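You operate a simulated robot arm through the tools that you are given. There is no shell and no other tool. Be economical: measure what you need, move in short steps, check, and stop when the job is done.

The job below is to be done with a simulated two-armed robot. You get a single attempt, and the scene is never put back.

TASK
Grip the block cast in the vice, then screw both scan posts home.
Fine: no yellow thread shows; the cast stays gripped.

It is judged by the outcome, as a careful person would: the job done as asked, and still so three seconds after it is handed in. It fails if anything else is knocked over, pushed out of place, dropped, spilled or broken.

THE ROBOT
Two 6-joint arms with fingered hands on one trunk, hanging from a carriage that runs on a gantry, over the field with the corners [0.608, 0.806], [-1.692, 0.806], [-1.692, -0.474], [0.608, -0.474] (x, y) and turns from 11 to 698 degrees about z. Base frame: it is fixed where the carriage stands at the start and does not move with it; the origin is on the floor, on the carriage's upright axis, x ahead of it, y to its left, z up. Lengths are in m, angles in degrees, forces in N, time in s.
The left shoulder is at the start at [0.04, 0.152, 1.452], the right one opposite. With the tool pointing down near the work surface each hand reaches from about 0.1 to 0.66 m from the robot's upright axis, wherever it stands, measured 20 degrees to its own side. Places, roughly: block cast (10x5x3 cm) [0.5, 0.1, 0.8]; cast vice [0.2, 0.1, 0.8]; short scan post [0.5, 0.1, 0.8]; tall scan post [0.5, 0.1, 0.8]; vice block [0.3, 0.1, 0.8]. Payload 4 kg a hand.
The TCP of each hand is the grasp point between the finger pads, 0.03 m short of the fingertips. In the tool frame z runs along the fingers and y along their closing line. Largest opening 0.104 m; the body of the gripper starts 0.035 m behind the TCP. The gripper is a hand of 5 fingers: y runs from the thumb to the fingers, the wrist lies at [-0.015, -0.104, -0.178] in the tool frame, and closing takes about 1.5 s.
Orientation is told as [roll, pitch, yaw] about the base's x, y, z axes, in that order, counted from this pose: with the fingers straight down and the wrist toward the robot, the tool's x, y and z point along [0, 1, 0], [1, 0, 0] and [0, 0, -1] of the base frame.

THE INTERFACE
- The arms move only by the tool play_rows. It takes "left_increments", "right_increments" or both (then of equal length, played together; a hand with none holds still); each is a list that holds one entry, the list of rows, each a list of 6 numbers: the shift along the tool's x, y, z in units of 500 mm (1.0 is 500 mm), then the turn, a rotation vector about the tool's x, y, z in units of 180 degrees (1.0 is 180 degrees). In form: [[[tx, ty, tz, ax, ay, az], ...]]. A call has 1 to 20 rows; each row is the pose to reach, as a shift and turn from the pose commanded when the call began, along the tool's axes at that moment. "left_fingers" and "right_fingers" are, for a hand that has rows, the gripper command, from -1 (shut) to 1 (fully open), values between in proportion, set as the call begins (left out, the last holds). A call with a number of a shift or a turn outside -1 to 1 is refused whole. A row lasts 0.2 s, in which the tool goes at most 0.05 m and 8.6 degrees; a call with a longer step from one row to the next is refused whole, and so is a gripper value outside its range. Where a pose cannot be reached the arm comes as near as it can. A force on the tool above 40 N (or 10 N above the force at the start of the call, whichever is more), or a blocked arm, ends the call early, and 0.2 s more pass. The fingers move at their own pace (about 0.045 m/s each) and stop on an object; they squeeze with about 28 N. The grip force told is the motor's: it shows also when the fingers shut on nothing. Time passes only in rows, and 0.2 s behind the last, so rows that repeat a pose let the fingers close. The reply holds the time, the measured pose of the TCP, the force on the tool along the base axes, the opening and the grip force, in the units named above and with some noise, with the torque about the TCP (base axes, N m) and any sound that the robot's microphone picked up.
- Cameras (640 x 400 px; columns grow to the right, rows downward): "scene" is now at [0.2089, 0.0263, 1.7151]; the picture's right is [0.48, -0.88, 0.00], its down [-0.82, -0.45, -0.36] and it looks along [0.32, 0.17, -0.93] (base axes); focal length 250 px, centre (320, 200). "left" rides on the left gripper at [-0.06, -0.083, -0.12] in its tool frame; the picture's right is [-0.79, -0.29, 0.54], its down [0.56, -0.71, 0.44] and it looks along [0.26, 0.65, 0.72] (tool axes); focal length 234 px, centre (320, 200). "right" rides on the right gripper at [0.06, -0.083, -0.12] in its tool frame; the picture's right is [-0.79, 0.29, -0.54], its down [-0.56, -0.71, 0.44] and it looks along [-0.26, 0.65, 0.72] (tool axes); focal length 234 px, centre (320, 200). There is no depth. A picture from a camera that has moved, and an enlarged one, comes with that camera's place and axes in the base frame and with its lens.
- camera(camera): a new picture of that camera. The clock stands still meanwhile.
- slide_trunk(by): slides the trunk up (or, below 0, down) by that many m; the arms and the scene camera ride with it, the base frame stays. It gives what a move gives, with no picture.
- steer(legs): drives the robot by 1 to 6 legs, each [ahead, left, turn to the left] in m, m and degrees, along the robot's own axes; the way and the turn of a leg run together, so that a leg with both is an arc; at most 1.5 m and 180 degrees a leg. The arms and the cameras ride along, it lands a little off, and it stops where it bumps. It keeps to its track: a leg is cut to what the track allows. It gives what a move gives.
- curl_fingers(index, middle, ring, little, thumb_bend, thumb_turn, hand): sets how far each is bent, from 0 (flat) to 1 (curled in); at 0.3 the hand is open as for a grip, at 0.7 the pads meet at the TCP. One left out holds its place. A second passes; each finger stops where it meets its share of the squeeze, and holds until it gets a number again. A gripper value or a shape takes the hand back. It gives what a move gives, with no picture; readings hold the bend of each and the force on index, middle, ring, little, thumb and palm. thumb_turn goes from beside the hand (0) to across from the fingers (1), as for a grip.
- grasp_type(shape, hand): the hand has 5 fingers and takes this shape, open, in about a second: jaw (thumb against the fingers, like two jaws); tri (thumb and two fingers); tip (a fingertip pinch); poke (one finger out to press); point (the index stretched); flat (the hand flat); cup (the hand cupped); fist (a fist). The gripper value then closes the fingers along that shape, each until it touches; the sizes above hold for jaw. It gives what a move gives, with no picture.
- aim_head(pan, tilt): turns the head with the scene camera to pan (to the left, within 86 degrees either way) and tilt (down, from -29 to 69), counted from straight ahead of the robot. It gives what a move gives.
- close_up(camera, box): a new picture of the part [left, top, right, bottom] of that camera's present view, enlarged. The clock stands still meanwhile.
- close_job(): hands the job in; it is judged then, once.

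Go step by step. Nothing tells you exact positions but the pictures and the camera data: compare them with the known pose of the tool, close in by small moves and look again before you grip or let go. The budget is 120 turns and 108 pictures, counting those below and the enlarged ones. Unless the task says otherwise, let go and move clear before handing in.

The tools are called as a command line: name --argument value ..., lists and objects as JSON in quotes. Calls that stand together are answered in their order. play_rows: Moves the arms, as the interface text tells. Its arguments: {"type":"object","properties":{"left_increments":{"type":"array"},"left_fingers":{"type":"number"},"right_increments":{"type":"array"},"right_fingers":{"type":"number"}},"required":[]} The other tools are called the same way: slide_trunk (by) slides the trunk up or down; grasp_type (shape, hand) gives the hand a shape; curl_fingers (index, middle, ring, little, thumb_bend, thumb_turn, hand) moves the fingers one by one; steer (legs) drives the base; aim_head (pan, tilt) turns the head that bears the scene camera; camera (camera) takes a picture; close_up (camera, box) takes an enlarged picture of a part of a camera's view; close_job () hands the job in.

At the start:

```text
time_s: 0.0
left_ee_pos: [0.434, 0.3217, 1.1781]
left_tcp_rot: [0.0, 0.0, 0.1]
left_ft_force: [0.3, 0.0, -0.5]
left_torque: [0.0, -0.02, 0.0]
left_finger_gap: 0.1038
left_grip_force: 0.2
left_shape: jaw
left_bend: [0.3, 0.3, 0.3, 0.3, 0.3, 0.97]
left_finger forces: [0.1, 0.1, 0.0, 0.0, 0.1, 0.0]
right_ee_pos: [0.6003, -0.1726, 1.0973]
right_tcp_rot: [-0.4, -0.2, -0.2]
right_ft_force: [0.1, 0.2, 1.3]
right_torque: [0.0, 0.0, 0.01]
right_finger_gap: 0.1037
right_grip_force: 0.2
right_shape: jaw
right_bend: [0.3, 0.3, 0.3, 0.3, 0.3, 0.97]
right_finger forces: [0.0, 0.0, 0.1, 0.0, 0.1, 0.0]
trunk travel left (down, up): [-0.625, 0.175]
robot x, y, heading: [0.0001, -0.0028, -0.0]
head pan, tilt: [28.7, 68.8]
```

scene: 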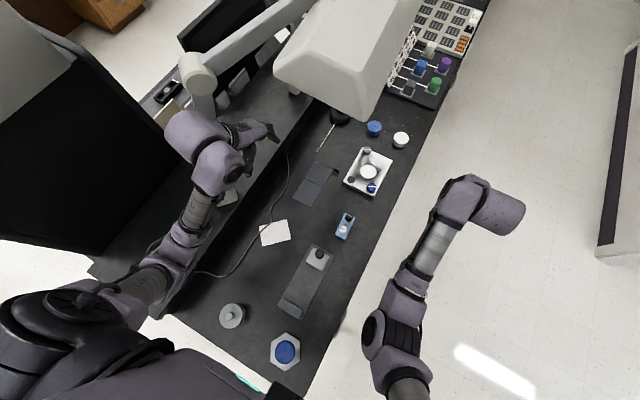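
right: 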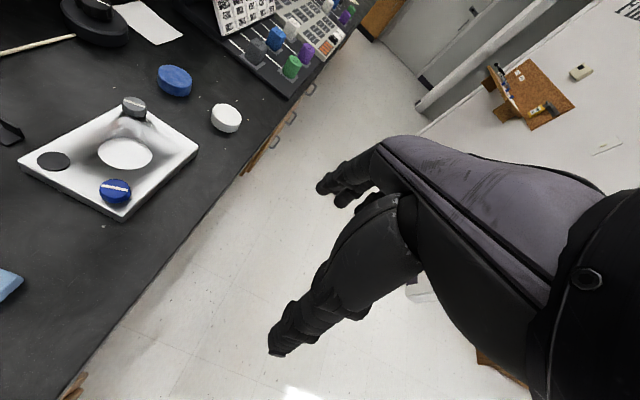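
left: 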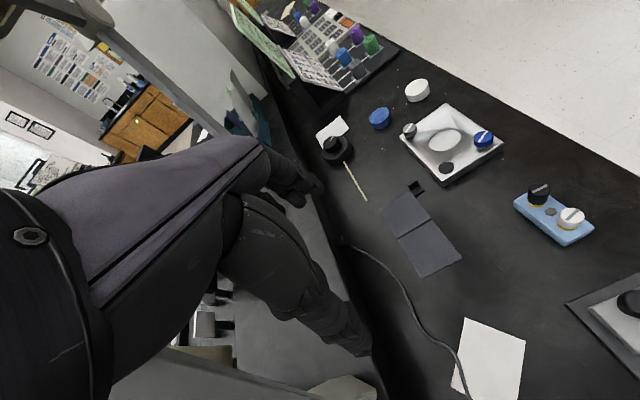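

I see a light-blue block cast with a black and a white post on it, and a grey device (likely the vice) nearer the robot. I take enlarged looks first.

close_up --camera "scene" --box '[220, 190, 400, 380]'

close_up --camera "left" --box '[480, 150, 640, 400]'

```text
2.11 times, centred on (310, 285) of scene
camera zoom: at [0.2089, 0.0263, 1.7151], right [0.48, -0.88, 0.0], down [-0.82, -0.45, -0.36], along [0.32, 0.17, -0.93], focal length 526 px, centre (341, 21)
```

zoom: 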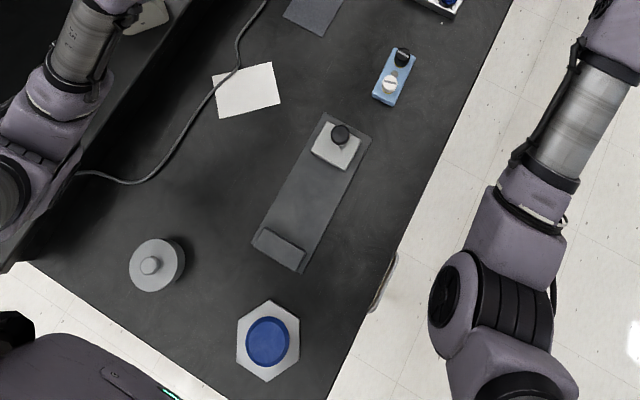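

```text
1.60 times, centred on (560, 275) of left
camera zoom: at [0.3496, 0.2619, 1.2988], right [-0.29, -0.79, -0.54], down [-0.71, 0.56, -0.44], along [0.65, 0.26, -0.72], focal length 375 px, centre (-64, 80)
```

zoom: 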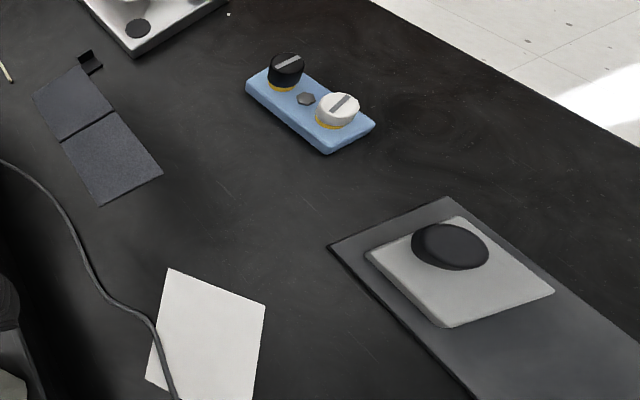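

The cast lies with its long side along x at about (0.49, 0.06), and the vice runs along x too, with its fixed bar near x≈0.13 and its sliding block with a knob near x≈0.33. I look more closely at both.

close_up --camera "scene" --box '[275, 235, 355, 325]'

close_up --camera "left" --box '[500, 170, 600, 255]'

close_up --camera "scene" --box '[325, 200, 365, 250]'

```text
4.44 times, centred on (315, 280) of scene
camera zoom: at [0.2089, 0.0263, 1.7151], right [0.48, -0.88, 0.0], down [-0.82, -0.45, -0.36], along [0.32, 0.17, -0.93], focal length 1110 px, centre (342, -156)
```

zoom: 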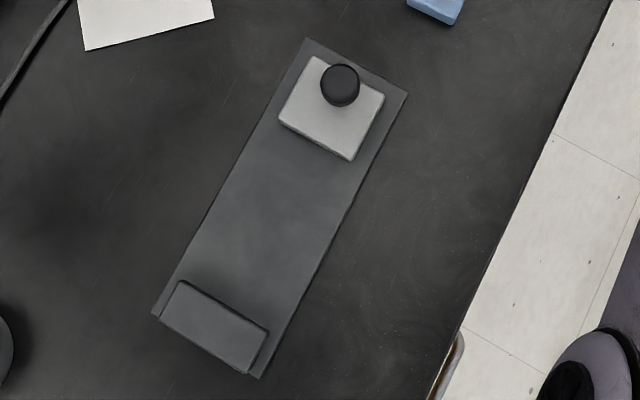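

```text
4.71 times, centred on (550, 212) of left
camera zoom: at [0.3496, 0.2619, 1.2988], right [-0.29, -0.79, -0.54], down [-0.71, 0.56, -0.44], along [0.65, 0.26, -0.72], focal length 1102 px, centre (-762, 141)
```

zoom: 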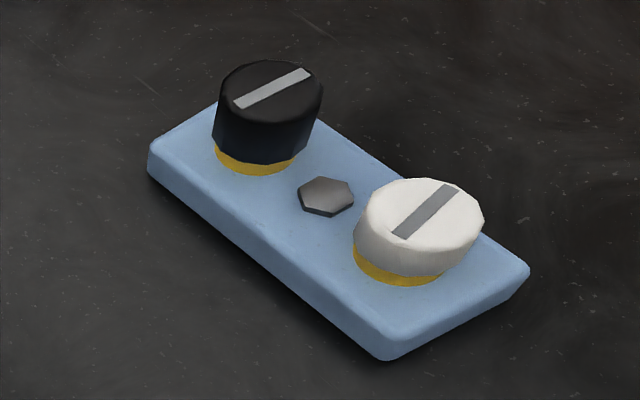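

```text
8.00 times, centred on (345, 225) of scene
camera zoom: at [0.2089, 0.0263, 1.7151], right [0.48, -0.88, 0.0], down [-0.82, -0.45, -0.36], along [0.32, 0.17, -0.93], focal length 1998 px, centre (120, 0)
```

zoom: 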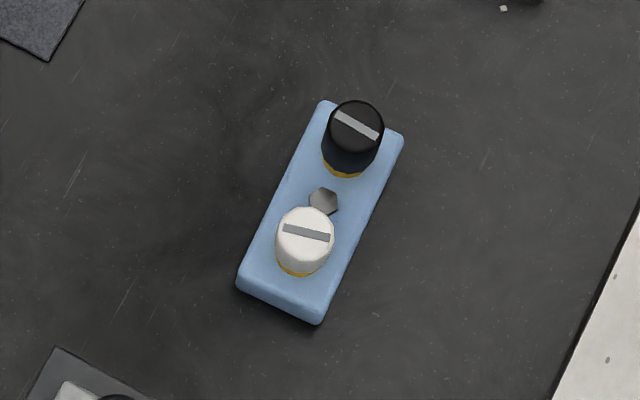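

The posts are about 28 mm wide and 50 mm apart, with a few mm of yellow thread showing. I turn the left hand so it closes across the cast's width and bring it above the cast, while the right hand backs away a little.

play_rows --left_increments '[[[-0.0437, 0.0093, 0.038, 0, 0, 0.0417], [-0.0873, 0.0187, 0.076, 0, 0, 0.0833], [-0.131, 0.028, 0.114, 0, 0, 0.125], [-0.1747, 0.0373, 0.152, 0, 0, 0.1667], [-0.2183, 0.0467, 0.19, 0, 0, 0.2083], [-0.262, 0.056, 0.228, 0, 0, 0.25], [-0.3057, 0.0653, 0.266, 0, 0, 0.2917], [-0.3493, 0.0747, 0.304, 0, 0, 0.3333], [-0.393, 0.084, 0.342, 0, 0, 0.375], [-0.4367, 0.0933, 0.38, 0, 0, 0.4167], [-0.48, 0.1027, 0.418, 0, 0, 0.4583], [-0.524, 0.112, 0.456, 0, 0, 0.5], [-0.524, 0.112, 0.456, 0, 0, 0.5]]]' --right_increments '[[[-0.02, -0.02, 0, 0, 0, 0], [-0.04, -0.04, 0, 0, 0, 0], [-0.06, -0.06, 0, 0, 0, 0], [-0.08, -0.08, 0, 0, 0, 0], [-0.1, -0.1, 0, 0, 0, 0], [-0.12, -0.12, 0, 0, 0, 0], [-0.14, -0.14, 0, 0, 0, 0], [-0.16, -0.16, 0, 0, 0, 0], [-0.18, -0.18, 0, 0, 0, 0], [-0.2, -0.2, 0, 0, 0, 0], [-0.2, -0.2, 0, 0, 0, 0], [-0.2, -0.2, 0, 0, 0, 0], [-0.2, -0.2, 0, 0, 0, 0]]]' --left_fingers 1

camera --camera "left"

camera --camera "scene"

camera --camera "right"

```text
time_s: 2.8
left_ee_pos: [0.49, 0.0617, 0.9498]
left_tcp_rot: [0.0, 0.2, -90.0]
left_ft_force: [-0.4, 0.0, 0.5]
left_torque: [0.0, 0.02, 0.0]
left_finger_gap: 0.1037
left_grip_force: 0.0
left_shape: jaw
left_bend: [0.3, 0.3, 0.3, 0.3, 0.3, 0.97]
left_finger forces: [0.1, 0.1, 0.1, 0.0, 0.0, 0.0]
right_ee_pos: [0.5003, -0.2713, 1.0988]
right_tcp_rot: [-0.5, -0.1, -0.2]
right_ft_force: [-0.3, 0.5, 0.0]
right_torque: [0.01, 0.02, 0.01]
right_finger_gap: 0.1036
right_grip_force: 0.0
right_shape: jaw
right_bend: [0.3, 0.3, 0.3, 0.3, 0.3, 0.97]
right_finger forces: [0.0, 0.1, 0.1, 0.0, 0.0, 0.1]
trunk travel left (down, up): [-0.625, 0.175]
robot x, y, heading: [-0.0039, -0.0009, -0.1]
head pan, tilt: [28.7, 68.8]
```

```text
99 pictures are left
camera left: at [0.4289, 0.1457, 1.0706], right [-0.79, 0.29, -0.54], down [0.56, 0.71, -0.43], along [0.26, -0.64, -0.72], focal length 234 px, centre (320, 200)
```

left: 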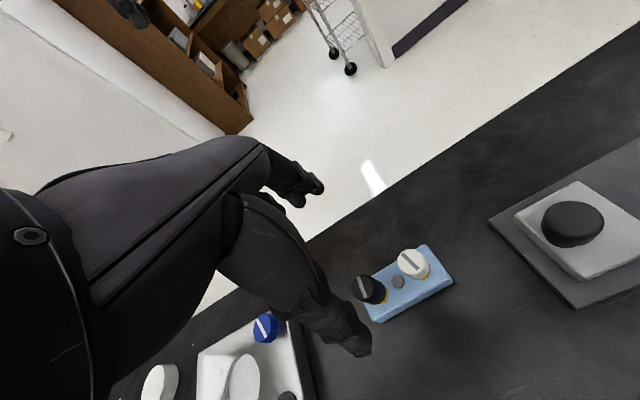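

```text
98 pictures are left
camera scene: at [0.2089, 0.0263, 1.715], right [0.48, -0.88, 0.0], down [-0.82, -0.45, -0.36], along [0.32, 0.17, -0.93], focal length 250 px, centre (320, 200)
```

scene: 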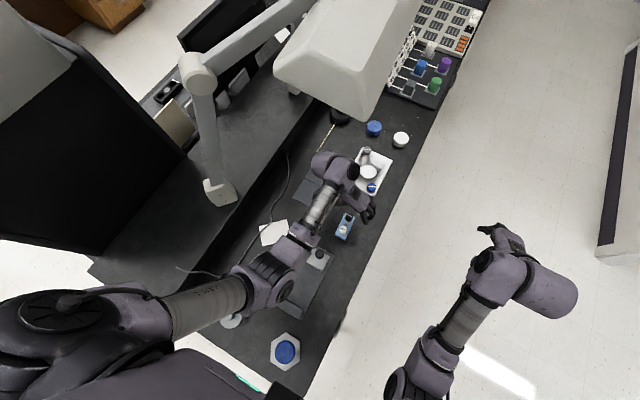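

```text
97 pictures are left
camera right: at [0.4153, -0.2097, 1.2177], right [0.28, -0.79, 0.55], down [-0.71, -0.56, -0.43], along [0.65, -0.27, -0.72], focal length 234 px, centre (320, 200)
```

right: 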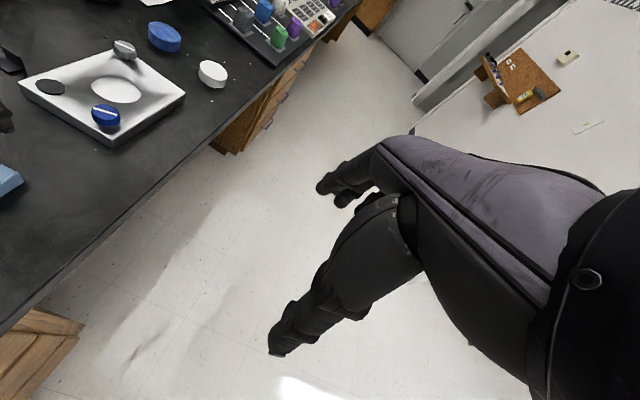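

The left hand hangs over the cast in the right direction. I lower it 8 cm and look again to fix the heights.

play_rows --left_increments '[[[0, 0, 0.05, 0, 0, 0], [0, 0, 0.1, 0, 0, 0], [0, 0, 0.15, 0, 0, 0], [0, 0, 0.16, 0, 0, 0]]]'

camera --camera "left"

close_up --camera "scene" --box '[300, 180, 390, 250]'

```text
time_s: 3.8
left_ee_pos: [0.4891, 0.0591, 0.8697]
left_tcp_rot: [-0.1, 0.0, -90.1]
left_ft_force: [0.3, 0.3, -0.1]
left_torque: [0.01, 0.0, -0.02]
left_finger_gap: 0.1036
left_grip_force: 0.1
left_shape: jaw
left_bend: [0.3, 0.3, 0.3, 0.3, 0.3, 0.97]
left_finger forces: [0.0, 0.0, 0.0, 0.0, 0.0, 0.0]
right_ee_pos: [0.4998, -0.2716, 1.0996]
right_tcp_rot: [-0.5, -0.2, -0.3]
right_ft_force: [0.2, -0.1, -1.0]
right_torque: [-0.02, 0.0, 0.01]
right_finger_gap: 0.1036
right_grip_force: 0.1
right_shape: jaw
right_bend: [0.3, 0.3, 0.3, 0.3, 0.3, 0.97]
right_finger forces: [0.1, 0.0, 0.1, 0.1, 0.1, 0.0]
trunk travel left (down, up): [-0.625, 0.175]
robot x, y, heading: [-0.0047, 0.0011, -0.1]
head pan, tilt: [28.7, 68.8]
```

```text
96 pictures are left
camera left: at [0.4285, 0.1433, 0.9909], right [-0.79, 0.29, -0.54], down [0.56, 0.71, -0.44], along [0.26, -0.65, -0.72], focal length 234 px, centre (320, 200)
```

left: 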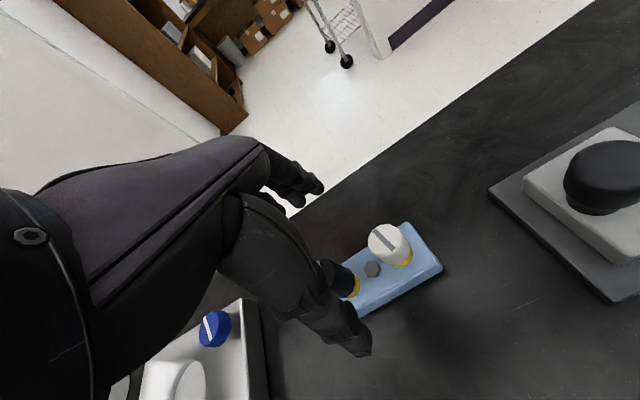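

```text
5.71 times, centred on (345, 215) of scene
camera zoom: at [0.2089, 0.0263, 1.7151], right [0.48, -0.88, 0.0], down [-0.82, -0.45, -0.36], along [0.32, 0.17, -0.93], focal length 1427 px, centre (177, 114)
```

zoom: 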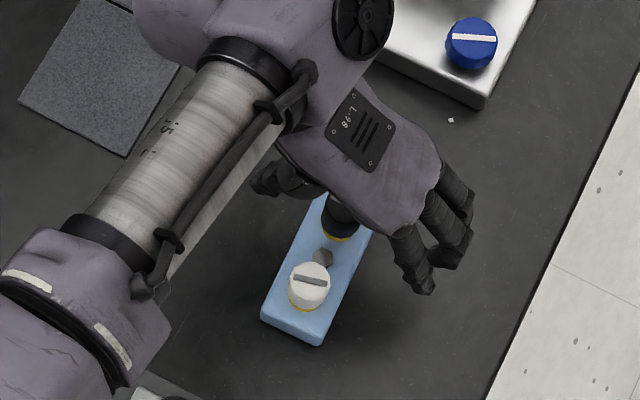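

The cast's centre comes out at about (0.485, 0.060) with its top near z≈0.775, so the table is near 0.745. I go down to z≈0.80 and look again.

play_rows --left_increments '[[[-0.008, 0, 0.05, 0, 0, 0], [-0.008, 0, 0.1, 0, 0, 0], [-0.008, 0, 0.14, 0, 0, 0], [-0.008, 0, 0.14, 0, 0, 0]]]'

camera --camera "left"

close_up --camera "scene" --box '[300, 180, 390, 250]'

```text
time_s: 4.8
left_ee_pos: [0.4849, 0.0589, 0.8007]
left_tcp_rot: [0.1, 0.0, -89.9]
left_ft_force: [0.7, -0.4, -0.3]
left_torque: [0.0, 0.01, 0.01]
left_finger_gap: 0.1034
left_grip_force: 0.1
left_shape: jaw
left_bend: [0.3, 0.3, 0.3, 0.3, 0.3, 0.97]
left_finger forces: [0.1, 0.1, 0.0, 0.0, 0.1, 0.1]
right_ee_pos: [0.5003, -0.2719, 1.098]
right_tcp_rot: [-0.4, 0.0, -0.2]
right_ft_force: [-0.3, -0.4, 0.7]
right_torque: [0.0, 0.04, 0.0]
right_finger_gap: 0.1039
right_grip_force: 0.1
right_shape: jaw
right_bend: [0.3, 0.3, 0.3, 0.3, 0.3, 0.97]
right_finger forces: [0.0, 0.1, 0.0, 0.0, 0.1, 0.0]
trunk travel left (down, up): [-0.625, 0.175]
robot x, y, heading: [0.0008, 0.0034, 0.2]
head pan, tilt: [28.7, 68.8]
```

```text
94 pictures are left
camera left: at [0.4233, 0.1436, 0.9208], right [-0.79, 0.29, -0.54], down [0.56, 0.71, -0.44], along [0.26, -0.65, -0.72], focal length 234 px, centre (320, 200)
```

left: 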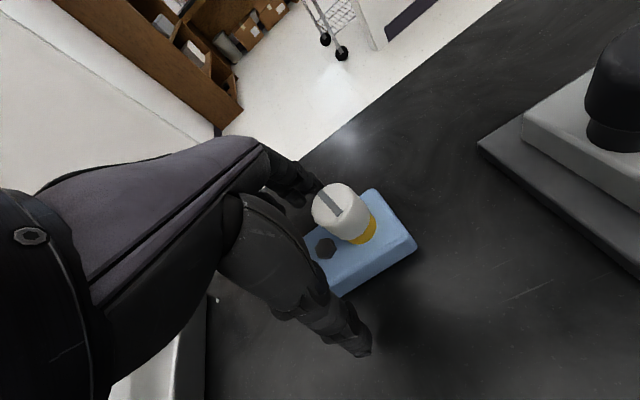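

```text
5.71 times, centred on (345, 215) of scene
camera zoom: at [0.2088, 0.0263, 1.715], right [0.48, -0.88, 0.0], down [-0.82, -0.45, -0.36], along [0.32, 0.17, -0.93], focal length 1427 px, centre (177, 114)
```

zoom: 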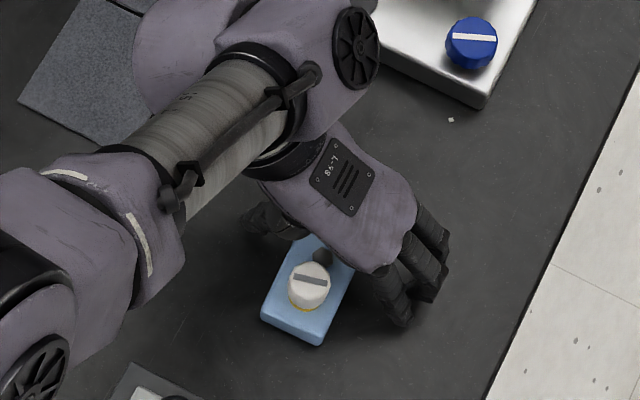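

The nut sits right under the grasp point, and the cast top is at about z 0.777. I go down to 0.787 and close.

play_rows --left_increments '[[[0, 0.002, 0.014, 0, 0, 0], [0, 0.002, 0.027, 0, 0, 0], [0, 0.002, 0.027, 0, 0, 0]]]'

play_rows --left_increments '[[[0, 0, 0, 0, 0, 0], [0, 0, 0, 0, 0, 0], [0, 0, 0, 0, 0, 0], [0, 0, 0, 0, 0, 0], [0, 0, 0, 0, 0, 0], [0, 0, 0, 0, 0, 0], [0, 0, 0, 0, 0, 0], [0, 0, 0, 0, 0, 0]]]' --left_fingers -1

camera --camera "left"

close_up --camera "scene" --box '[300, 180, 390, 250]'

```text
time_s: 5.6
left_ee_pos: [0.4823, 0.0607, 0.7969]
left_tcp_rot: [0.0, 0.0, -90.0]
left_ft_force: [-0.5, 0.6, -0.5]
left_torque: [0.0, -0.01, -0.01]
left_finger_gap: 0.1039
left_grip_force: 0.0
left_shape: jaw
left_bend: [0.3, 0.3, 0.3, 0.3, 0.3, 0.97]
left_finger forces: [0.1, 0.1, 0.0, 0.0, 0.0, 0.1]
left hand out of reach, approached as far as the arm can: row 1, 2, 3
right_ee_pos: [0.5, -0.273, 1.0995]
right_tcp_rot: [-0.4, -0.1, -0.2]
right_ft_force: [1.3, 0.0, -0.6]
right_torque: [-0.02, 0.01, 0.01]
right_finger_gap: 0.1037
right_grip_force: 0.0
right_shape: jaw
right_bend: [0.3, 0.3, 0.3, 0.3, 0.3, 0.97]
right_finger forces: [0.0, 0.0, 0.0, 0.0, 0.0, 0.0]
trunk travel left (down, up): [-0.625, 0.175]
robot x, y, heading: [-0.0013, -0.0005, 0.2]
head pan, tilt: [28.7, 68.8]
```

```text
time_s: 7.4
left_ee_pos: [0.4826, 0.0605, 0.7955]
left_tcp_rot: [0.1, 0.0, -90.0]
left_ft_force: [0.3, -0.9, 0.1]
left_torque: [0.0, 0.02, -0.03]
left_finger_gap: 0.0407
left_grip_force: 27.7
left_shape: jaw
left_bend: [0.74, 0.53, 0.52, 0.71, 0.71, 0.99]
left_finger forces: [13.6, 7.1, 3.1, 1.6, 25.4, 0.0]
right_ee_pos: [0.4999, -0.2727, 1.0993]
right_tcp_rot: [-0.4, -0.2, -0.2]
right_ft_force: [0.1, -0.5, 0.3]
right_torque: [0.0, -0.01, 0.01]
right_finger_gap: 0.1036
right_grip_force: 0.0
right_shape: jaw
right_bend: [0.3, 0.3, 0.3, 0.3, 0.3, 0.97]
right_finger forces: [0.1, 0.0, 0.0, 0.0, 0.1, 0.0]
trunk travel left (down, up): [-0.625, 0.175]
robot x, y, heading: [-0.0005, -0.0022, 0.0]
head pan, tilt: [28.7, 68.8]
```

```text
92 pictures are left
camera left: at [0.4208, 0.1451, 0.9167], right [-0.79, 0.29, -0.54], down [0.56, 0.71, -0.44], along [0.26, -0.65, -0.72], focal length 234 px, centre (320, 200)
```

left: 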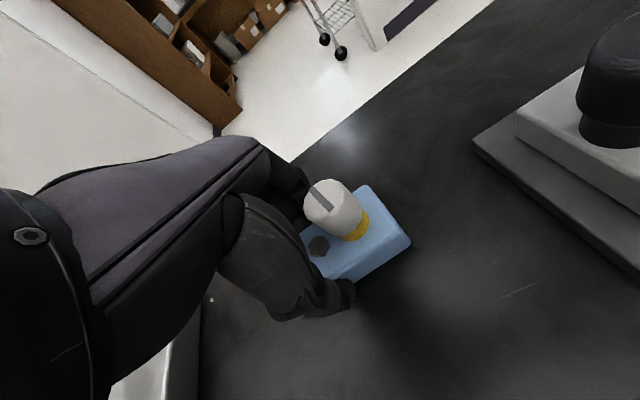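

```text
5.71 times, centred on (345, 215) of scene
camera zoom: at [0.2089, 0.0263, 1.715], right [0.48, -0.88, 0.0], down [-0.82, -0.45, -0.36], along [0.32, 0.17, -0.93], focal length 1427 px, centre (177, 114)
```

zoom: 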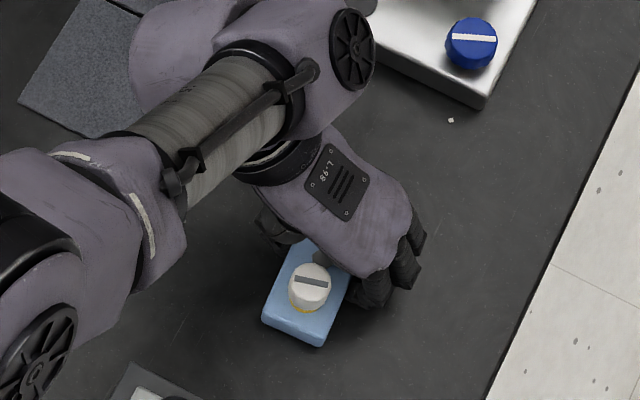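

The arm ran out of reach before the grip was low enough, and the fingers may be holding the post rather than the body. I open, raise the hand, lower the trunk to gain reach and try again.

play_rows --left_increments '[[[0, 0, 0, 0, 0, 0], [0, 0, 0, 0, 0, 0], [0, 0, 0, 0, 0, 0], [0, 0, 0, 0, 0, 0], [0, 0, 0, 0, 0, 0], [0, 0, 0, 0, 0, 0], [0, 0, 0, 0, 0, 0], [0, 0, 0, 0, 0, 0], [0, 0, -0.06, 0, 0, 0], [0, 0, -0.12, 0, 0, 0], [0, 0, -0.18, 0, 0, 0], [0, 0, -0.24, 0, 0, 0], [0, 0, -0.32, 0, 0, 0]]]' --left_fingers 1

slide_trunk --by -0.16

camera --camera "left"

camera --camera "scene"

```text
time_s: 10.2
left_ee_pos: [0.4857, 0.0703, 0.9566]
left_tcp_rot: [0.3, 0.7, -89.7]
left_ft_force: [-0.1, -0.3, 0.9]
left_torque: [0.01, 0.0, -0.02]
left_finger_gap: 0.1034
left_grip_force: 0.0
left_shape: jaw
left_bend: [0.3, 0.3, 0.3, 0.3, 0.3, 0.97]
left_finger forces: [0.0, 0.0, 0.0, 0.1, 0.1, 0.0]
right_ee_pos: [0.4994, -0.2728, 1.0996]
right_tcp_rot: [-0.4, -0.2, -0.2]
right_ft_force: [-0.4, -0.4, 0.5]
right_torque: [0.02, 0.02, 0.01]
right_finger_gap: 0.104
right_grip_force: 0.0
right_shape: jaw
right_bend: [0.3, 0.3, 0.3, 0.3, 0.3, 0.97]
right_finger forces: [0.0, 0.0, 0.1, 0.0, 0.0, 0.0]
trunk travel left (down, up): [-0.625, 0.175]
robot x, y, heading: [-0.0005, 0.0019, -0.1]
head pan, tilt: [28.7, 68.8]
```

```text
time_s: 12.0
left_ee_pos: [0.485, 0.0696, 0.7963]
left_tcp_rot: [0.0, 0.8, -89.7]
left_ft_force: [-0.2, -0.1, -0.5]
left_torque: [-0.01, -0.01, 0.04]
left_finger_gap: 0.1037
left_grip_force: 0.1
left_shape: jaw
left_bend: [0.3, 0.3, 0.3, 0.3, 0.3, 0.97]
left_finger forces: [0.0, 0.1, 0.1, 0.0, 0.0, 0.0]
right_ee_pos: [0.4993, -0.2735, 0.9396]
right_tcp_rot: [-0.4, -0.2, -0.1]
right_ft_force: [-0.6, 0.4, -0.3]
right_torque: [0.0, 0.0, -0.01]
right_finger_gap: 0.1039
right_grip_force: 0.2
right_shape: jaw
right_bend: [0.3, 0.3, 0.3, 0.3, 0.3, 0.97]
right_finger forces: [0.0, 0.0, 0.0, 0.0, 0.0, 0.0]
trunk travel left (down, up): [-0.465, 0.335]
robot x, y, heading: [0.0044, 0.001, -0.2]
head pan, tilt: [28.7, 68.8]
```

```text
90 pictures are left
camera left: at [0.4233, 0.1523, 0.9163], right [-0.79, 0.29, -0.54], down [0.56, 0.71, -0.42], along [0.26, -0.64, -0.73], focal length 234 px, centre (320, 200)
```

left: 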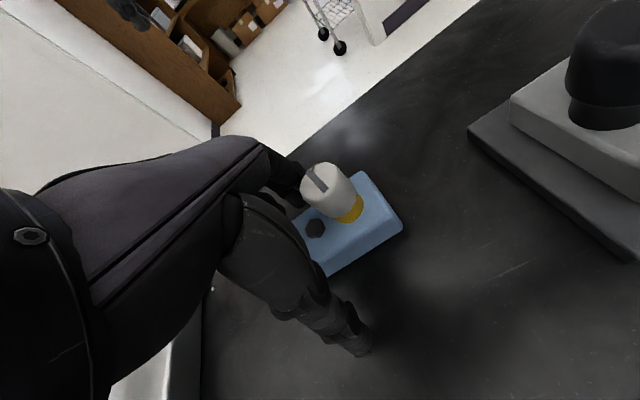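

```text
89 pictures are left
camera scene: at [0.209, 0.0263, 1.5551], right [0.48, -0.88, 0.0], down [-0.82, -0.45, -0.36], along [0.32, 0.17, -0.93], focal length 250 px, centre (320, 200)
```

scene: 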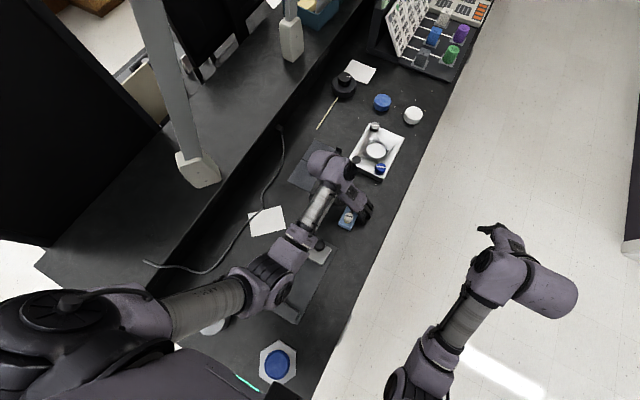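

There is plenty of reach now. I shift back over the nut, go down to z≈0.782 and close.

play_rows --left_increments '[[[-0.005, 0.023, 0, 0, 0, 0], [-0.005, 0.023, 0.015, 0, 0, 0], [-0.005, 0.023, 0.029, 0, 0, 0], [-0.005, 0.023, 0.029, 0, 0, 0]]]'

camera --camera "left"

```text
time_s: 12.7
left_ee_pos: [0.49, 0.0741, 0.7898]
left_tcp_rot: [1.0, 1.6, -89.2]
left_ft_force: [-6.1, 3.7, 28.0]
left_torque: [-1.63, -0.04, -0.44]
left_finger_gap: 0.1017
left_grip_force: 0.0
left_shape: jaw
left_bend: [0.3, 0.3, 0.3, 0.3, 0.3, 0.97]
left_finger forces: [1.0, 27.2, 0.0, 0.0, 0.1, 0.0]
right_ee_pos: [0.5, -0.2713, 0.9404]
right_tcp_rot: [-0.4, -0.1, -0.2]
right_ft_force: [0.0, -0.2, -0.6]
right_torque: [0.02, 0.0, 0.0]
right_finger_gap: 0.104
right_grip_force: 0.0
right_shape: jaw
right_bend: [0.3, 0.3, 0.3, 0.3, 0.3, 0.97]
right_finger forces: [0.0, 0.1, 0.0, 0.0, 0.0, 0.1]
trunk travel left (down, up): [-0.465, 0.335]
robot x, y, heading: [0.001, 0.0032, -0.1]
head pan, tilt: [28.7, 68.8]
stopped in row 3 (left hand): the force on the tool passed its limit at 49 N (the readings are from after the stop); the commanded pose is now the measured one
```

```text
88 pictures are left
camera left: at [0.4247, 0.1538, 0.9113], right [-0.78, 0.29, -0.55], down [0.56, 0.73, -0.41], along [0.28, -0.62, -0.73], focal length 234 px, centre (320, 200)
```

left: 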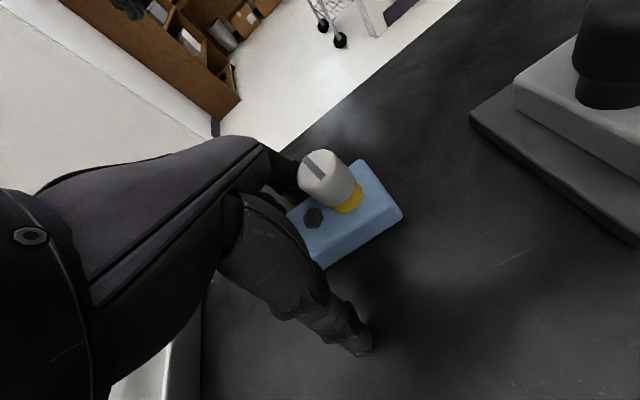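

The middle finger met something on the far side. I look from the scene camera before moving on.

close_up --camera "scene" --box '[305, 180, 385, 240]'

camera --camera "right"

```text
6.67 times, centred on (345, 210) of scene
camera zoom: at [0.2089, 0.0269, 1.5555], right [0.48, -0.88, 0.0], down [-0.82, -0.45, -0.36], along [0.32, 0.17, -0.93], focal length 1665 px, centre (153, 133)
```

zoom: 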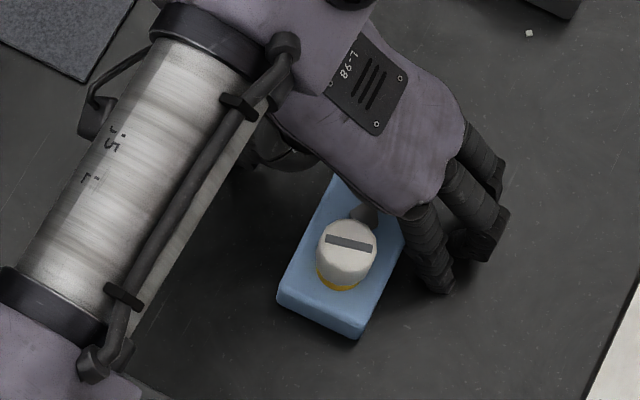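

```text
86 pictures are left
camera right: at [0.4157, -0.2088, 1.0582], right [0.28, -0.79, 0.55], down [-0.71, -0.56, -0.43], along [0.65, -0.26, -0.71], focal length 234 px, centre (320, 200)
```

right: 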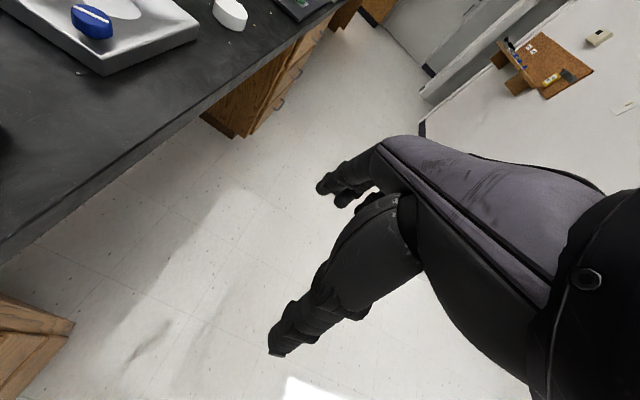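

The fingers straddle the cast and the longer middle finger seems to have touched the table. I lift 1 cm, level and re-centre the hand, come down to z≈0.789 and close.

play_rows --left_increments '[[[0, 0, -0.024, 0, 0, 0], [-0.006, 0.014, -0.024, -0.003, 0.0045, 0.0022], [-0.012, 0.028, -0.024, -0.0056, 0.0089, 0.0044], [-0.012, 0.028, -0.024, -0.0056, 0.0089, 0.0044], [-0.012, 0.028, -0.01, -0.0056, 0.0089, 0.0044], [-0.012, 0.028, 0.002, -0.0056, 0.0089, 0.0044], [-0.012, 0.028, 0.002, -0.0056, 0.0089, 0.0044]]]'

camera --camera "left"

```text
time_s: 14.3
left_ee_pos: [0.4943, 0.077, 0.79]
left_tcp_rot: [3.5, 2.3, -89.4]
left_ft_force: [-1.3, 1.8, 11.8]
left_torque: [-0.77, -0.1, -0.02]
left_finger_gap: 0.1031
left_grip_force: 0.1
left_shape: jaw
left_bend: [0.3, 0.3, 0.3, 0.3, 0.3, 0.97]
left_finger forces: [0.2, 12.6, 0.0, 0.0, 0.0, 0.1]
right_ee_pos: [0.5004, -0.2718, 0.9399]
right_tcp_rot: [-0.5, -0.1, -0.2]
right_ft_force: [0.7, -0.1, -0.6]
right_torque: [0.02, -0.01, -0.02]
right_finger_gap: 0.1039
right_grip_force: 0.0
right_shape: jaw
right_bend: [0.3, 0.3, 0.3, 0.3, 0.3, 0.97]
right_finger forces: [0.1, 0.0, 0.1, 0.0, 0.1, 0.0]
trunk travel left (down, up): [-0.465, 0.335]
robot x, y, heading: [0.0004, 0.0018, 0.4]
head pan, tilt: [28.7, 68.8]
```

```text
85 pictures are left
camera left: at [0.4247, 0.1558, 0.911], right [-0.76, 0.31, -0.58], down [0.58, 0.73, -0.37], along [0.31, -0.62, -0.73], focal length 234 px, centre (320, 200)
```

left: 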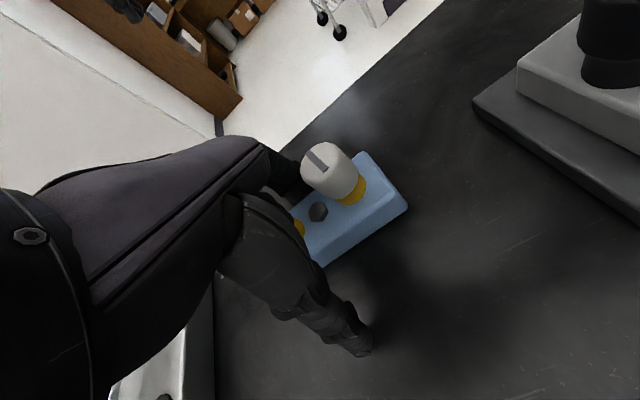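

The arm isn't following its commands, so something higher up the arm may be touching. I check the arm against the vice and table.

camera --camera "scene"

play_rows --left_increments '[[[0, 0, -0.05, 0, 0, 0], [0, 0, -0.1, 0, 0, 0], [0, 0, -0.16, 0, 0, 0], [0, 0, -0.16, 0, 0, 0]]]'

close_up --camera "scene" --box '[200, 140, 400, 340]'

```text
84 pictures are left
camera scene: at [0.2091, 0.0267, 1.5554], right [0.48, -0.88, 0.0], down [-0.82, -0.45, -0.36], along [0.32, 0.17, -0.93], focal length 250 px, centre (320, 200)
```

scene: 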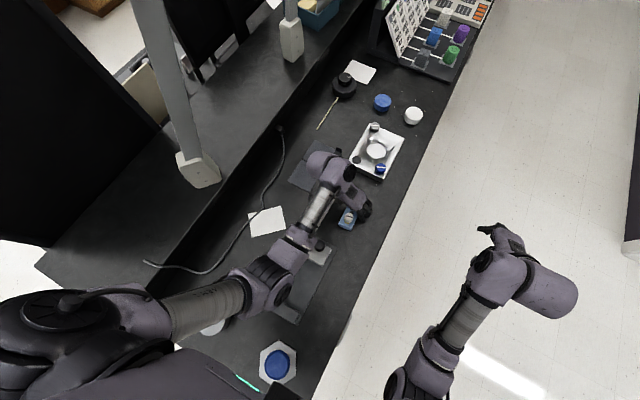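

```text
time_s: 15.5
left_ee_pos: [0.4842, 0.1052, 0.8554]
left_tcp_rot: [2.4, 5.4, -88.4]
left_ft_force: [-0.4, -1.6, 0.3]
left_torque: [0.01, -0.01, -0.02]
left_finger_gap: 0.1042
left_grip_force: 0.1
left_shape: jaw
left_bend: [0.3, 0.3, 0.29, 0.3, 0.3, 0.97]
left_finger forces: [0.0, 0.1, 0.5, 0.0, 0.1, 0.0]
right_ee_pos: [0.4992, -0.2728, 0.939]
right_tcp_rot: [-0.4, 0.0, -0.2]
right_ft_force: [-0.3, 0.2, 0.7]
right_torque: [0.0, 0.01, -0.03]
right_finger_gap: 0.1035
right_grip_force: 0.0
right_shape: jaw
right_bend: [0.3, 0.3, 0.3, 0.3, 0.3, 0.97]
right_finger forces: [0.0, 0.0, 0.1, 0.0, 0.1, 0.1]
trunk travel left (down, up): [-0.465, 0.335]
robot x, y, heading: [-0.0033, -0.0004, 0.0]
head pan, tilt: [28.7, 68.8]
stopped in row 4 (left hand): the arm was blocked; the commanded pose is now the measured one
```

```text
2.00 times, centred on (300, 240) of scene
camera zoom: at [0.2088, 0.0265, 1.5551], right [0.48, -0.88, 0.0], down [-0.82, -0.45, -0.36], along [0.32, 0.17, -0.93], focal length 500 px, centre (360, 120)
```

zoom: 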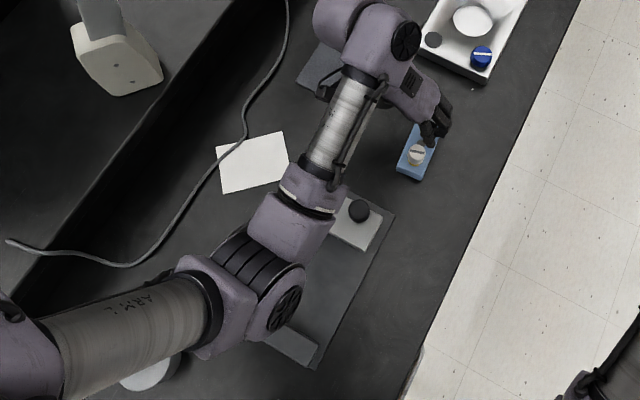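

The arm is blocked with the trunk this low, likely at the elbow over the vice. I raise the trunk by 9 cm, which lifts elbow and hand together, and look again.

slide_trunk --by 0.09

camera --camera "scene"

camera --camera "left"

```text
time_s: 16.8
left_ee_pos: [0.4835, 0.1058, 0.9443]
left_tcp_rot: [2.4, 5.6, -88.4]
left_ft_force: [0.1, -0.4, -0.8]
left_torque: [0.01, 0.05, -0.01]
left_finger_gap: 0.1039
left_grip_force: 0.1
left_shape: jaw
left_bend: [0.3, 0.3, 0.3, 0.3, 0.3, 0.97]
left_finger forces: [0.0, 0.1, 0.0, 0.0, 0.0, 0.1]
right_ee_pos: [0.4997, -0.2719, 1.0296]
right_tcp_rot: [-0.4, 0.0, -0.2]
right_ft_force: [0.0, 0.4, 0.0]
right_torque: [-0.04, -0.01, -0.01]
right_finger_gap: 0.1037
right_grip_force: 0.1
right_shape: jaw
right_bend: [0.3, 0.3, 0.3, 0.3, 0.3, 0.97]
right_finger forces: [0.1, 0.1, 0.1, 0.0, 0.0, 0.0]
trunk travel left (down, up): [-0.555, 0.245]
robot x, y, heading: [0.0008, -0.0012, -0.0]
head pan, tilt: [28.7, 68.8]
```

```text
82 pictures are left
camera scene: at [0.2087, 0.0265, 1.645], right [0.48, -0.88, 0.0], down [-0.82, -0.45, -0.36], along [0.32, 0.17, -0.93], focal length 250 px, centre (320, 200)
```

scene: 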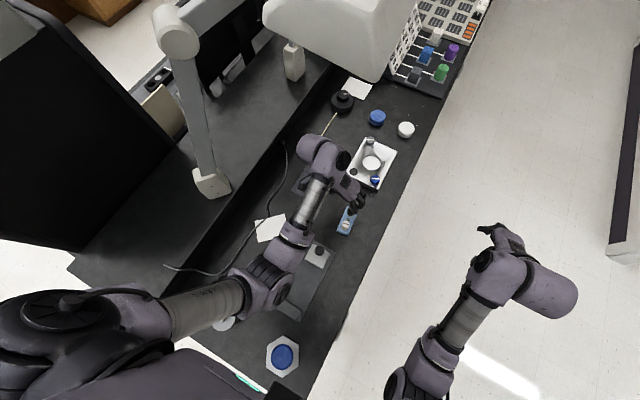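

```text
81 pictures are left
camera left: at [0.4152, 0.1768, 1.0704], right [-0.77, 0.32, -0.55], down [0.56, 0.76, -0.34], along [0.3, -0.57, -0.77], focal length 234 px, centre (320, 200)
```

left: 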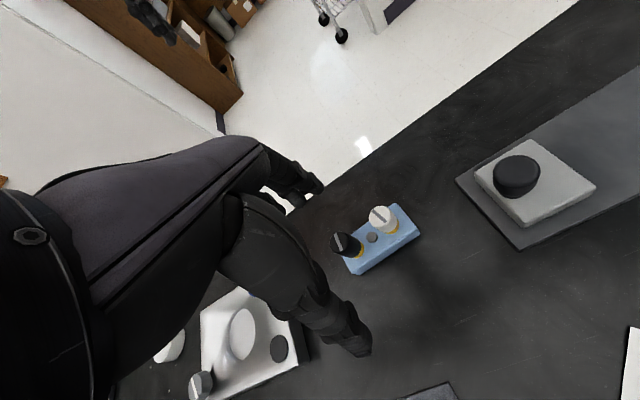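

Nothing was disturbed. I re-level the left hand above the cast at z≈0.88 and check whether it tracks properly at this trunk height.

play_rows --left_increments '[[[0, 0.03, 0, -0.005, 0.01, 0.003], [0.004, 0.06, 0.03, -0.01, 0.02, 0.006], [0.01, 0.099, 0.07, -0.0133, 0.0311, 0.0089], [0.01, 0.099, 0.1233, -0.0133, 0.0311, 0.0089], [0.01, 0.099, 0.1233, -0.0133, 0.0311, 0.0089]]]'

play_rows --left_increments '[[[0, 0, 0.05, 0, 0, 0], [0, 0, 0.1, 0, 0, 0], [0, 0, 0.15, 0, 0, 0], [0, 0, 0.15, 0, 0, 0]]]'

camera --camera "left"

```text
time_s: 18.2
left_ee_pos: [0.509, 0.0976, 0.8854]
left_tcp_rot: [9.6, 6.3, -89.1]
left_ft_force: [0.2, 0.3, 0.4]
left_torque: [-0.03, 0.01, -0.01]
left_finger_gap: 0.1041
left_grip_force: 0.2
left_shape: jaw
left_bend: [0.3, 0.3, 0.3, 0.3, 0.3, 0.97]
left_finger forces: [0.0, 0.0, 0.0, 0.1, 0.0, 0.0]
right_ee_pos: [0.4994, -0.2717, 1.029]
right_tcp_rot: [-0.4, -0.1, -0.2]
right_ft_force: [0.2, 0.0, 0.5]
right_torque: [-0.01, 0.03, 0.04]
right_finger_gap: 0.1035
right_grip_force: 0.0
right_shape: jaw
right_bend: [0.3, 0.3, 0.3, 0.3, 0.3, 0.97]
right_finger forces: [0.0, 0.0, 0.0, 0.0, 0.0, 0.1]
trunk travel left (down, up): [-0.555, 0.245]
robot x, y, heading: [-0.0011, -0.0009, 0.1]
head pan, tilt: [28.7, 68.8]
stopped in row 5 (left hand): the arm was blocked; the commanded pose is now the measured one
```

```text
time_s: 19.2
left_ee_pos: [0.5199, 0.1027, 0.8102]
left_tcp_rot: [9.5, 6.0, -89.1]
left_ft_force: [0.0, -1.0, 1.4]
left_torque: [-0.03, 0.01, -0.02]
left_finger_gap: 0.104
left_grip_force: 0.1
left_shape: jaw
left_bend: [0.3, 0.3, 0.3, 0.3, 0.3, 0.97]
left_finger forces: [1.7, 0.0, 0.0, 0.0, 0.1, 0.1]
right_ee_pos: [0.4994, -0.2731, 1.0285]
right_tcp_rot: [-0.3, -0.1, -0.1]
right_ft_force: [-0.4, -0.1, 0.2]
right_torque: [0.03, -0.01, 0.01]
right_finger_gap: 0.1038
right_grip_force: 0.1
right_shape: jaw
right_bend: [0.3, 0.3, 0.3, 0.3, 0.3, 0.97]
right_finger forces: [0.1, 0.0, 0.1, 0.0, 0.0, 0.1]
trunk travel left (down, up): [-0.555, 0.245]
robot x, y, heading: [0.0004, 0.0038, 0.0]
head pan, tilt: [28.7, 68.8]
```

```text
80 pictures are left
camera left: at [0.4388, 0.1733, 0.9278], right [-0.69, 0.35, -0.63], down [0.61, 0.75, -0.26], along [0.38, -0.57, -0.73], focal length 234 px, centre (320, 200)
```

left: 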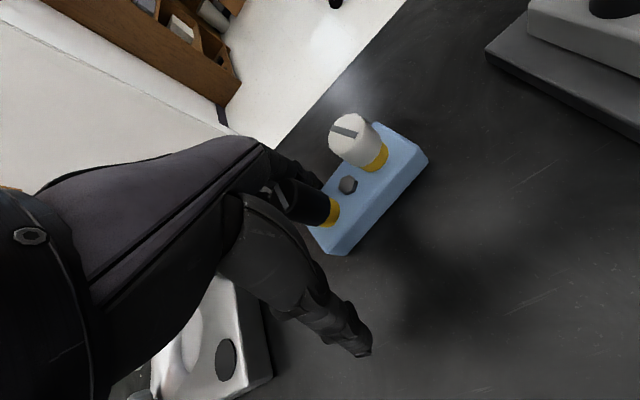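

The left wrist seems to run into its limits in this turned pose. A better plan is to stand beside the table facing +y, where the hand's natural pose already closes across the cast; first I raise everything straight up.

slide_trunk --by 0.16

play_rows --left_increments '[[[0, 0, -0.08, 0, 0, 0], [0, 0, -0.16, 0, 0, 0], [0, -0.02, -0.2, 0, 0, -0.04], [0, -0.05, -0.2, 0, 0, -0.08], [0, -0.08, -0.2, 0, 0, -0.12], [0, -0.11, -0.2, 0, 0, -0.16], [0, -0.14, -0.2, 0, 0, -0.2], [0, -0.17, -0.2, 0, 0, -0.24], [0, -0.2, -0.2, 0, 0, -0.28], [0, -0.23, -0.2, 0, 0, -0.32], [0, -0.26, -0.2, 0, 0, -0.36], [0, -0.29, -0.2, 0, 0, -0.4], [0, -0.32, -0.2, 0, 0, -0.44], [0, -0.35, -0.2, 0, 0, -0.48], [0, -0.35, -0.2, 0, 0, -0.5], [0, -0.35, -0.2, 0, 0, -0.5]]]'

camera --camera "scene"

```text
time_s: 21.0
left_ee_pos: [0.5196, 0.1023, 0.9711]
left_tcp_rot: [9.5, 6.1, -89.2]
left_ft_force: [0.5, 0.3, -0.5]
left_torque: [-0.03, -0.02, -0.02]
left_finger_gap: 0.1037
left_grip_force: 0.1
left_shape: jaw
left_bend: [0.3, 0.3, 0.3, 0.3, 0.3, 0.97]
left_finger forces: [0.0, 0.0, 0.0, 0.0, 0.1, 0.0]
right_ee_pos: [0.5, -0.2711, 1.1892]
right_tcp_rot: [-0.4, -0.1, -0.2]
right_ft_force: [0.0, -0.4, 0.4]
right_torque: [-0.02, 0.0, -0.01]
right_finger_gap: 0.1039
right_grip_force: 0.0
right_shape: jaw
right_bend: [0.3, 0.3, 0.3, 0.3, 0.3, 0.97]
right_finger forces: [0.1, 0.1, 0.0, 0.1, 0.0, 0.0]
trunk travel left (down, up): [-0.715, 0.085]
robot x, y, heading: [-0.0024, -0.0006, 0.3]
head pan, tilt: [28.7, 68.8]
```

```text
time_s: 24.4
left_ee_pos: [0.5021, 0.266, 1.0871]
left_tcp_rot: [6.1, -9.5, -0.1]
left_ft_force: [0.7, -0.3, 0.2]
left_torque: [0.0, -0.05, 0.01]
left_finger_gap: 0.1043
left_grip_force: 0.0
left_shape: jaw
left_bend: [0.3, 0.3, 0.3, 0.3, 0.3, 0.97]
left_finger forces: [0.0, 0.0, 0.1, 0.0, 0.0, 0.1]
right_ee_pos: [0.4989, -0.2718, 1.1889]
right_tcp_rot: [-0.4, 0.0, -0.2]
right_ft_force: [0.3, -0.5, -0.7]
right_torque: [0.01, -0.01, 0.02]
right_finger_gap: 0.1034
right_grip_force: 0.1
right_shape: jaw
right_bend: [0.3, 0.3, 0.3, 0.3, 0.3, 0.97]
right_finger forces: [0.0, 0.0, 0.0, 0.0, 0.1, 0.0]
trunk travel left (down, up): [-0.715, 0.085]
robot x, y, heading: [0.0019, 0.0024, 0.1]
head pan, tilt: [28.7, 68.8]
```

```text
79 pictures are left
camera scene: at [0.2088, 0.0264, 1.8051], right [0.48, -0.88, 0.0], down [-0.82, -0.45, -0.36], along [0.32, 0.17, -0.93], focal length 250 px, centre (320, 200)
```

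scene: 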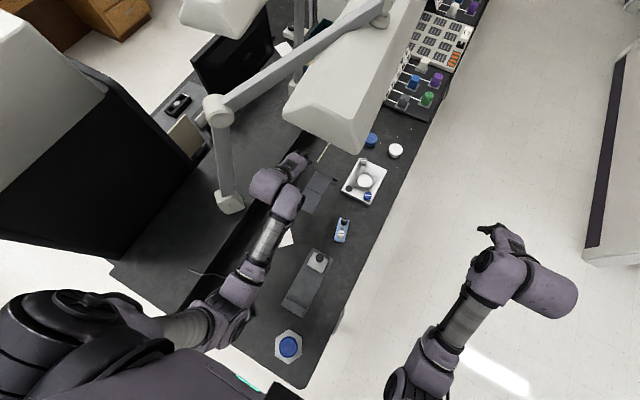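

The arm is free again. I level the left hand and pull it in a little, then drive sideways off the table, forward, and turn left to face +y.

play_rows --left_increments '[[[0, -0.06, 0, 0.018, -0.011, 0], [0, -0.12, 0, 0.036, -0.023, 0], [0, -0.16, 0, 0.053, -0.034, 0], [0, -0.16, 0, 0.053, -0.034, 0]]]' --right_increments '[[[0, -0.05, 0, 0, 0, 0], [0, -0.1, 0, 0, 0, 0], [0, -0.15, 0, 0, 0, 0], [0, -0.2, 0, 0, 0, 0]]]'

steer --legs '[[0, -0.45, 0]]'

steer --legs '[[0.36, 0, 0]]'

camera --camera "scene"

```text
time_s: 25.4
left_ee_pos: [0.4221, 0.2658, 1.074]
left_tcp_rot: [-0.2, 0.0, 0.2]
left_ft_force: [0.3, 0.3, -0.6]
left_torque: [0.02, 0.0, 0.0]
left_finger_gap: 0.1037
left_grip_force: 0.0
left_shape: jaw
left_bend: [0.3, 0.3, 0.3, 0.3, 0.3, 0.97]
left_finger forces: [0.0, 0.1, 0.0, 0.0, 0.1, 0.0]
right_ee_pos: [0.3991, -0.2728, 1.1886]
right_tcp_rot: [-0.4, 0.1, -0.2]
right_ft_force: [0.6, 0.5, -0.6]
right_torque: [0.01, -0.01, 0.01]
right_finger_gap: 0.1037
right_grip_force: 0.0
right_shape: jaw
right_bend: [0.3, 0.3, 0.3, 0.3, 0.3, 0.97]
right_finger forces: [0.0, 0.1, 0.1, 0.0, 0.0, 0.0]
trunk travel left (down, up): [-0.715, 0.085]
robot x, y, heading: [-0.0016, -0.0074, -0.1]
head pan, tilt: [28.7, 68.8]
```

```text
time_s: 28.1
left_ee_pos: [0.4219, -0.1844, 1.0745]
left_tcp_rot: [-0.1, 0.1, 0.1]
left_ft_force: [0.0, -0.1, 0.2]
left_torque: [0.0, 0.0, 0.02]
left_finger_gap: 0.1038
left_grip_force: 0.1
left_shape: jaw
left_bend: [0.3, 0.3, 0.3, 0.3, 0.3, 0.97]
left_finger forces: [0.0, 0.0, 0.0, 0.0, 0.0, 0.0]
right_ee_pos: [0.3976, -0.7226, 1.1904]
right_tcp_rot: [-0.4, -0.1, -0.4]
right_ft_force: [-0.5, -0.2, 0.0]
right_torque: [-0.01, -0.02, 0.02]
right_finger_gap: 0.1035
right_grip_force: 0.1
right_shape: jaw
right_bend: [0.3, 0.3, 0.3, 0.3, 0.3, 0.97]
right_finger forces: [0.0, 0.0, 0.0, 0.0, 0.1, 0.0]
trunk travel left (down, up): [-0.715, 0.085]
robot x, y, heading: [-0.0002, -0.4486, -0.2]
head pan, tilt: [28.7, 68.8]
```

```text
time_s: 30.4
left_ee_pos: [0.7821, -0.1841, 1.074]
left_tcp_rot: [0.0, 0.0, 0.3]
left_ft_force: [0.7, -1.1, 0.6]
left_torque: [0.0, 0.01, 0.02]
left_finger_gap: 0.1041
left_grip_force: 0.0
left_shape: jaw
left_bend: [0.3, 0.3, 0.3, 0.3, 0.3, 0.97]
left_finger forces: [0.0, 0.0, 0.1, 0.1, 0.0, 0.0]
right_ee_pos: [0.758, -0.7213, 1.1891]
right_tcp_rot: [-0.4, 0.0, -0.2]
right_ft_force: [-0.3, 0.0, -0.2]
right_torque: [0.01, 0.0, -0.01]
right_finger_gap: 0.1037
right_grip_force: 0.0
right_shape: jaw
right_bend: [0.3, 0.3, 0.3, 0.3, 0.3, 0.97]
right_finger forces: [0.0, 0.0, 0.1, 0.1, 0.0, 0.0]
trunk travel left (down, up): [-0.715, 0.085]
robot x, y, heading: [0.3582, -0.4464, -0.0]
head pan, tilt: [28.7, 68.8]
```

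```text
78 pictures are left
camera scene: at [0.5678, -0.423, 1.8051], right [0.48, -0.88, 0.0], down [-0.82, -0.45, -0.36], along [0.32, 0.17, -0.93], focal length 250 px, centre (320, 200)
```

scene: 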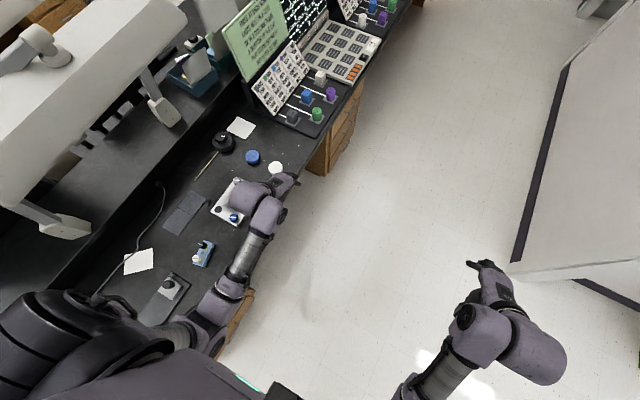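

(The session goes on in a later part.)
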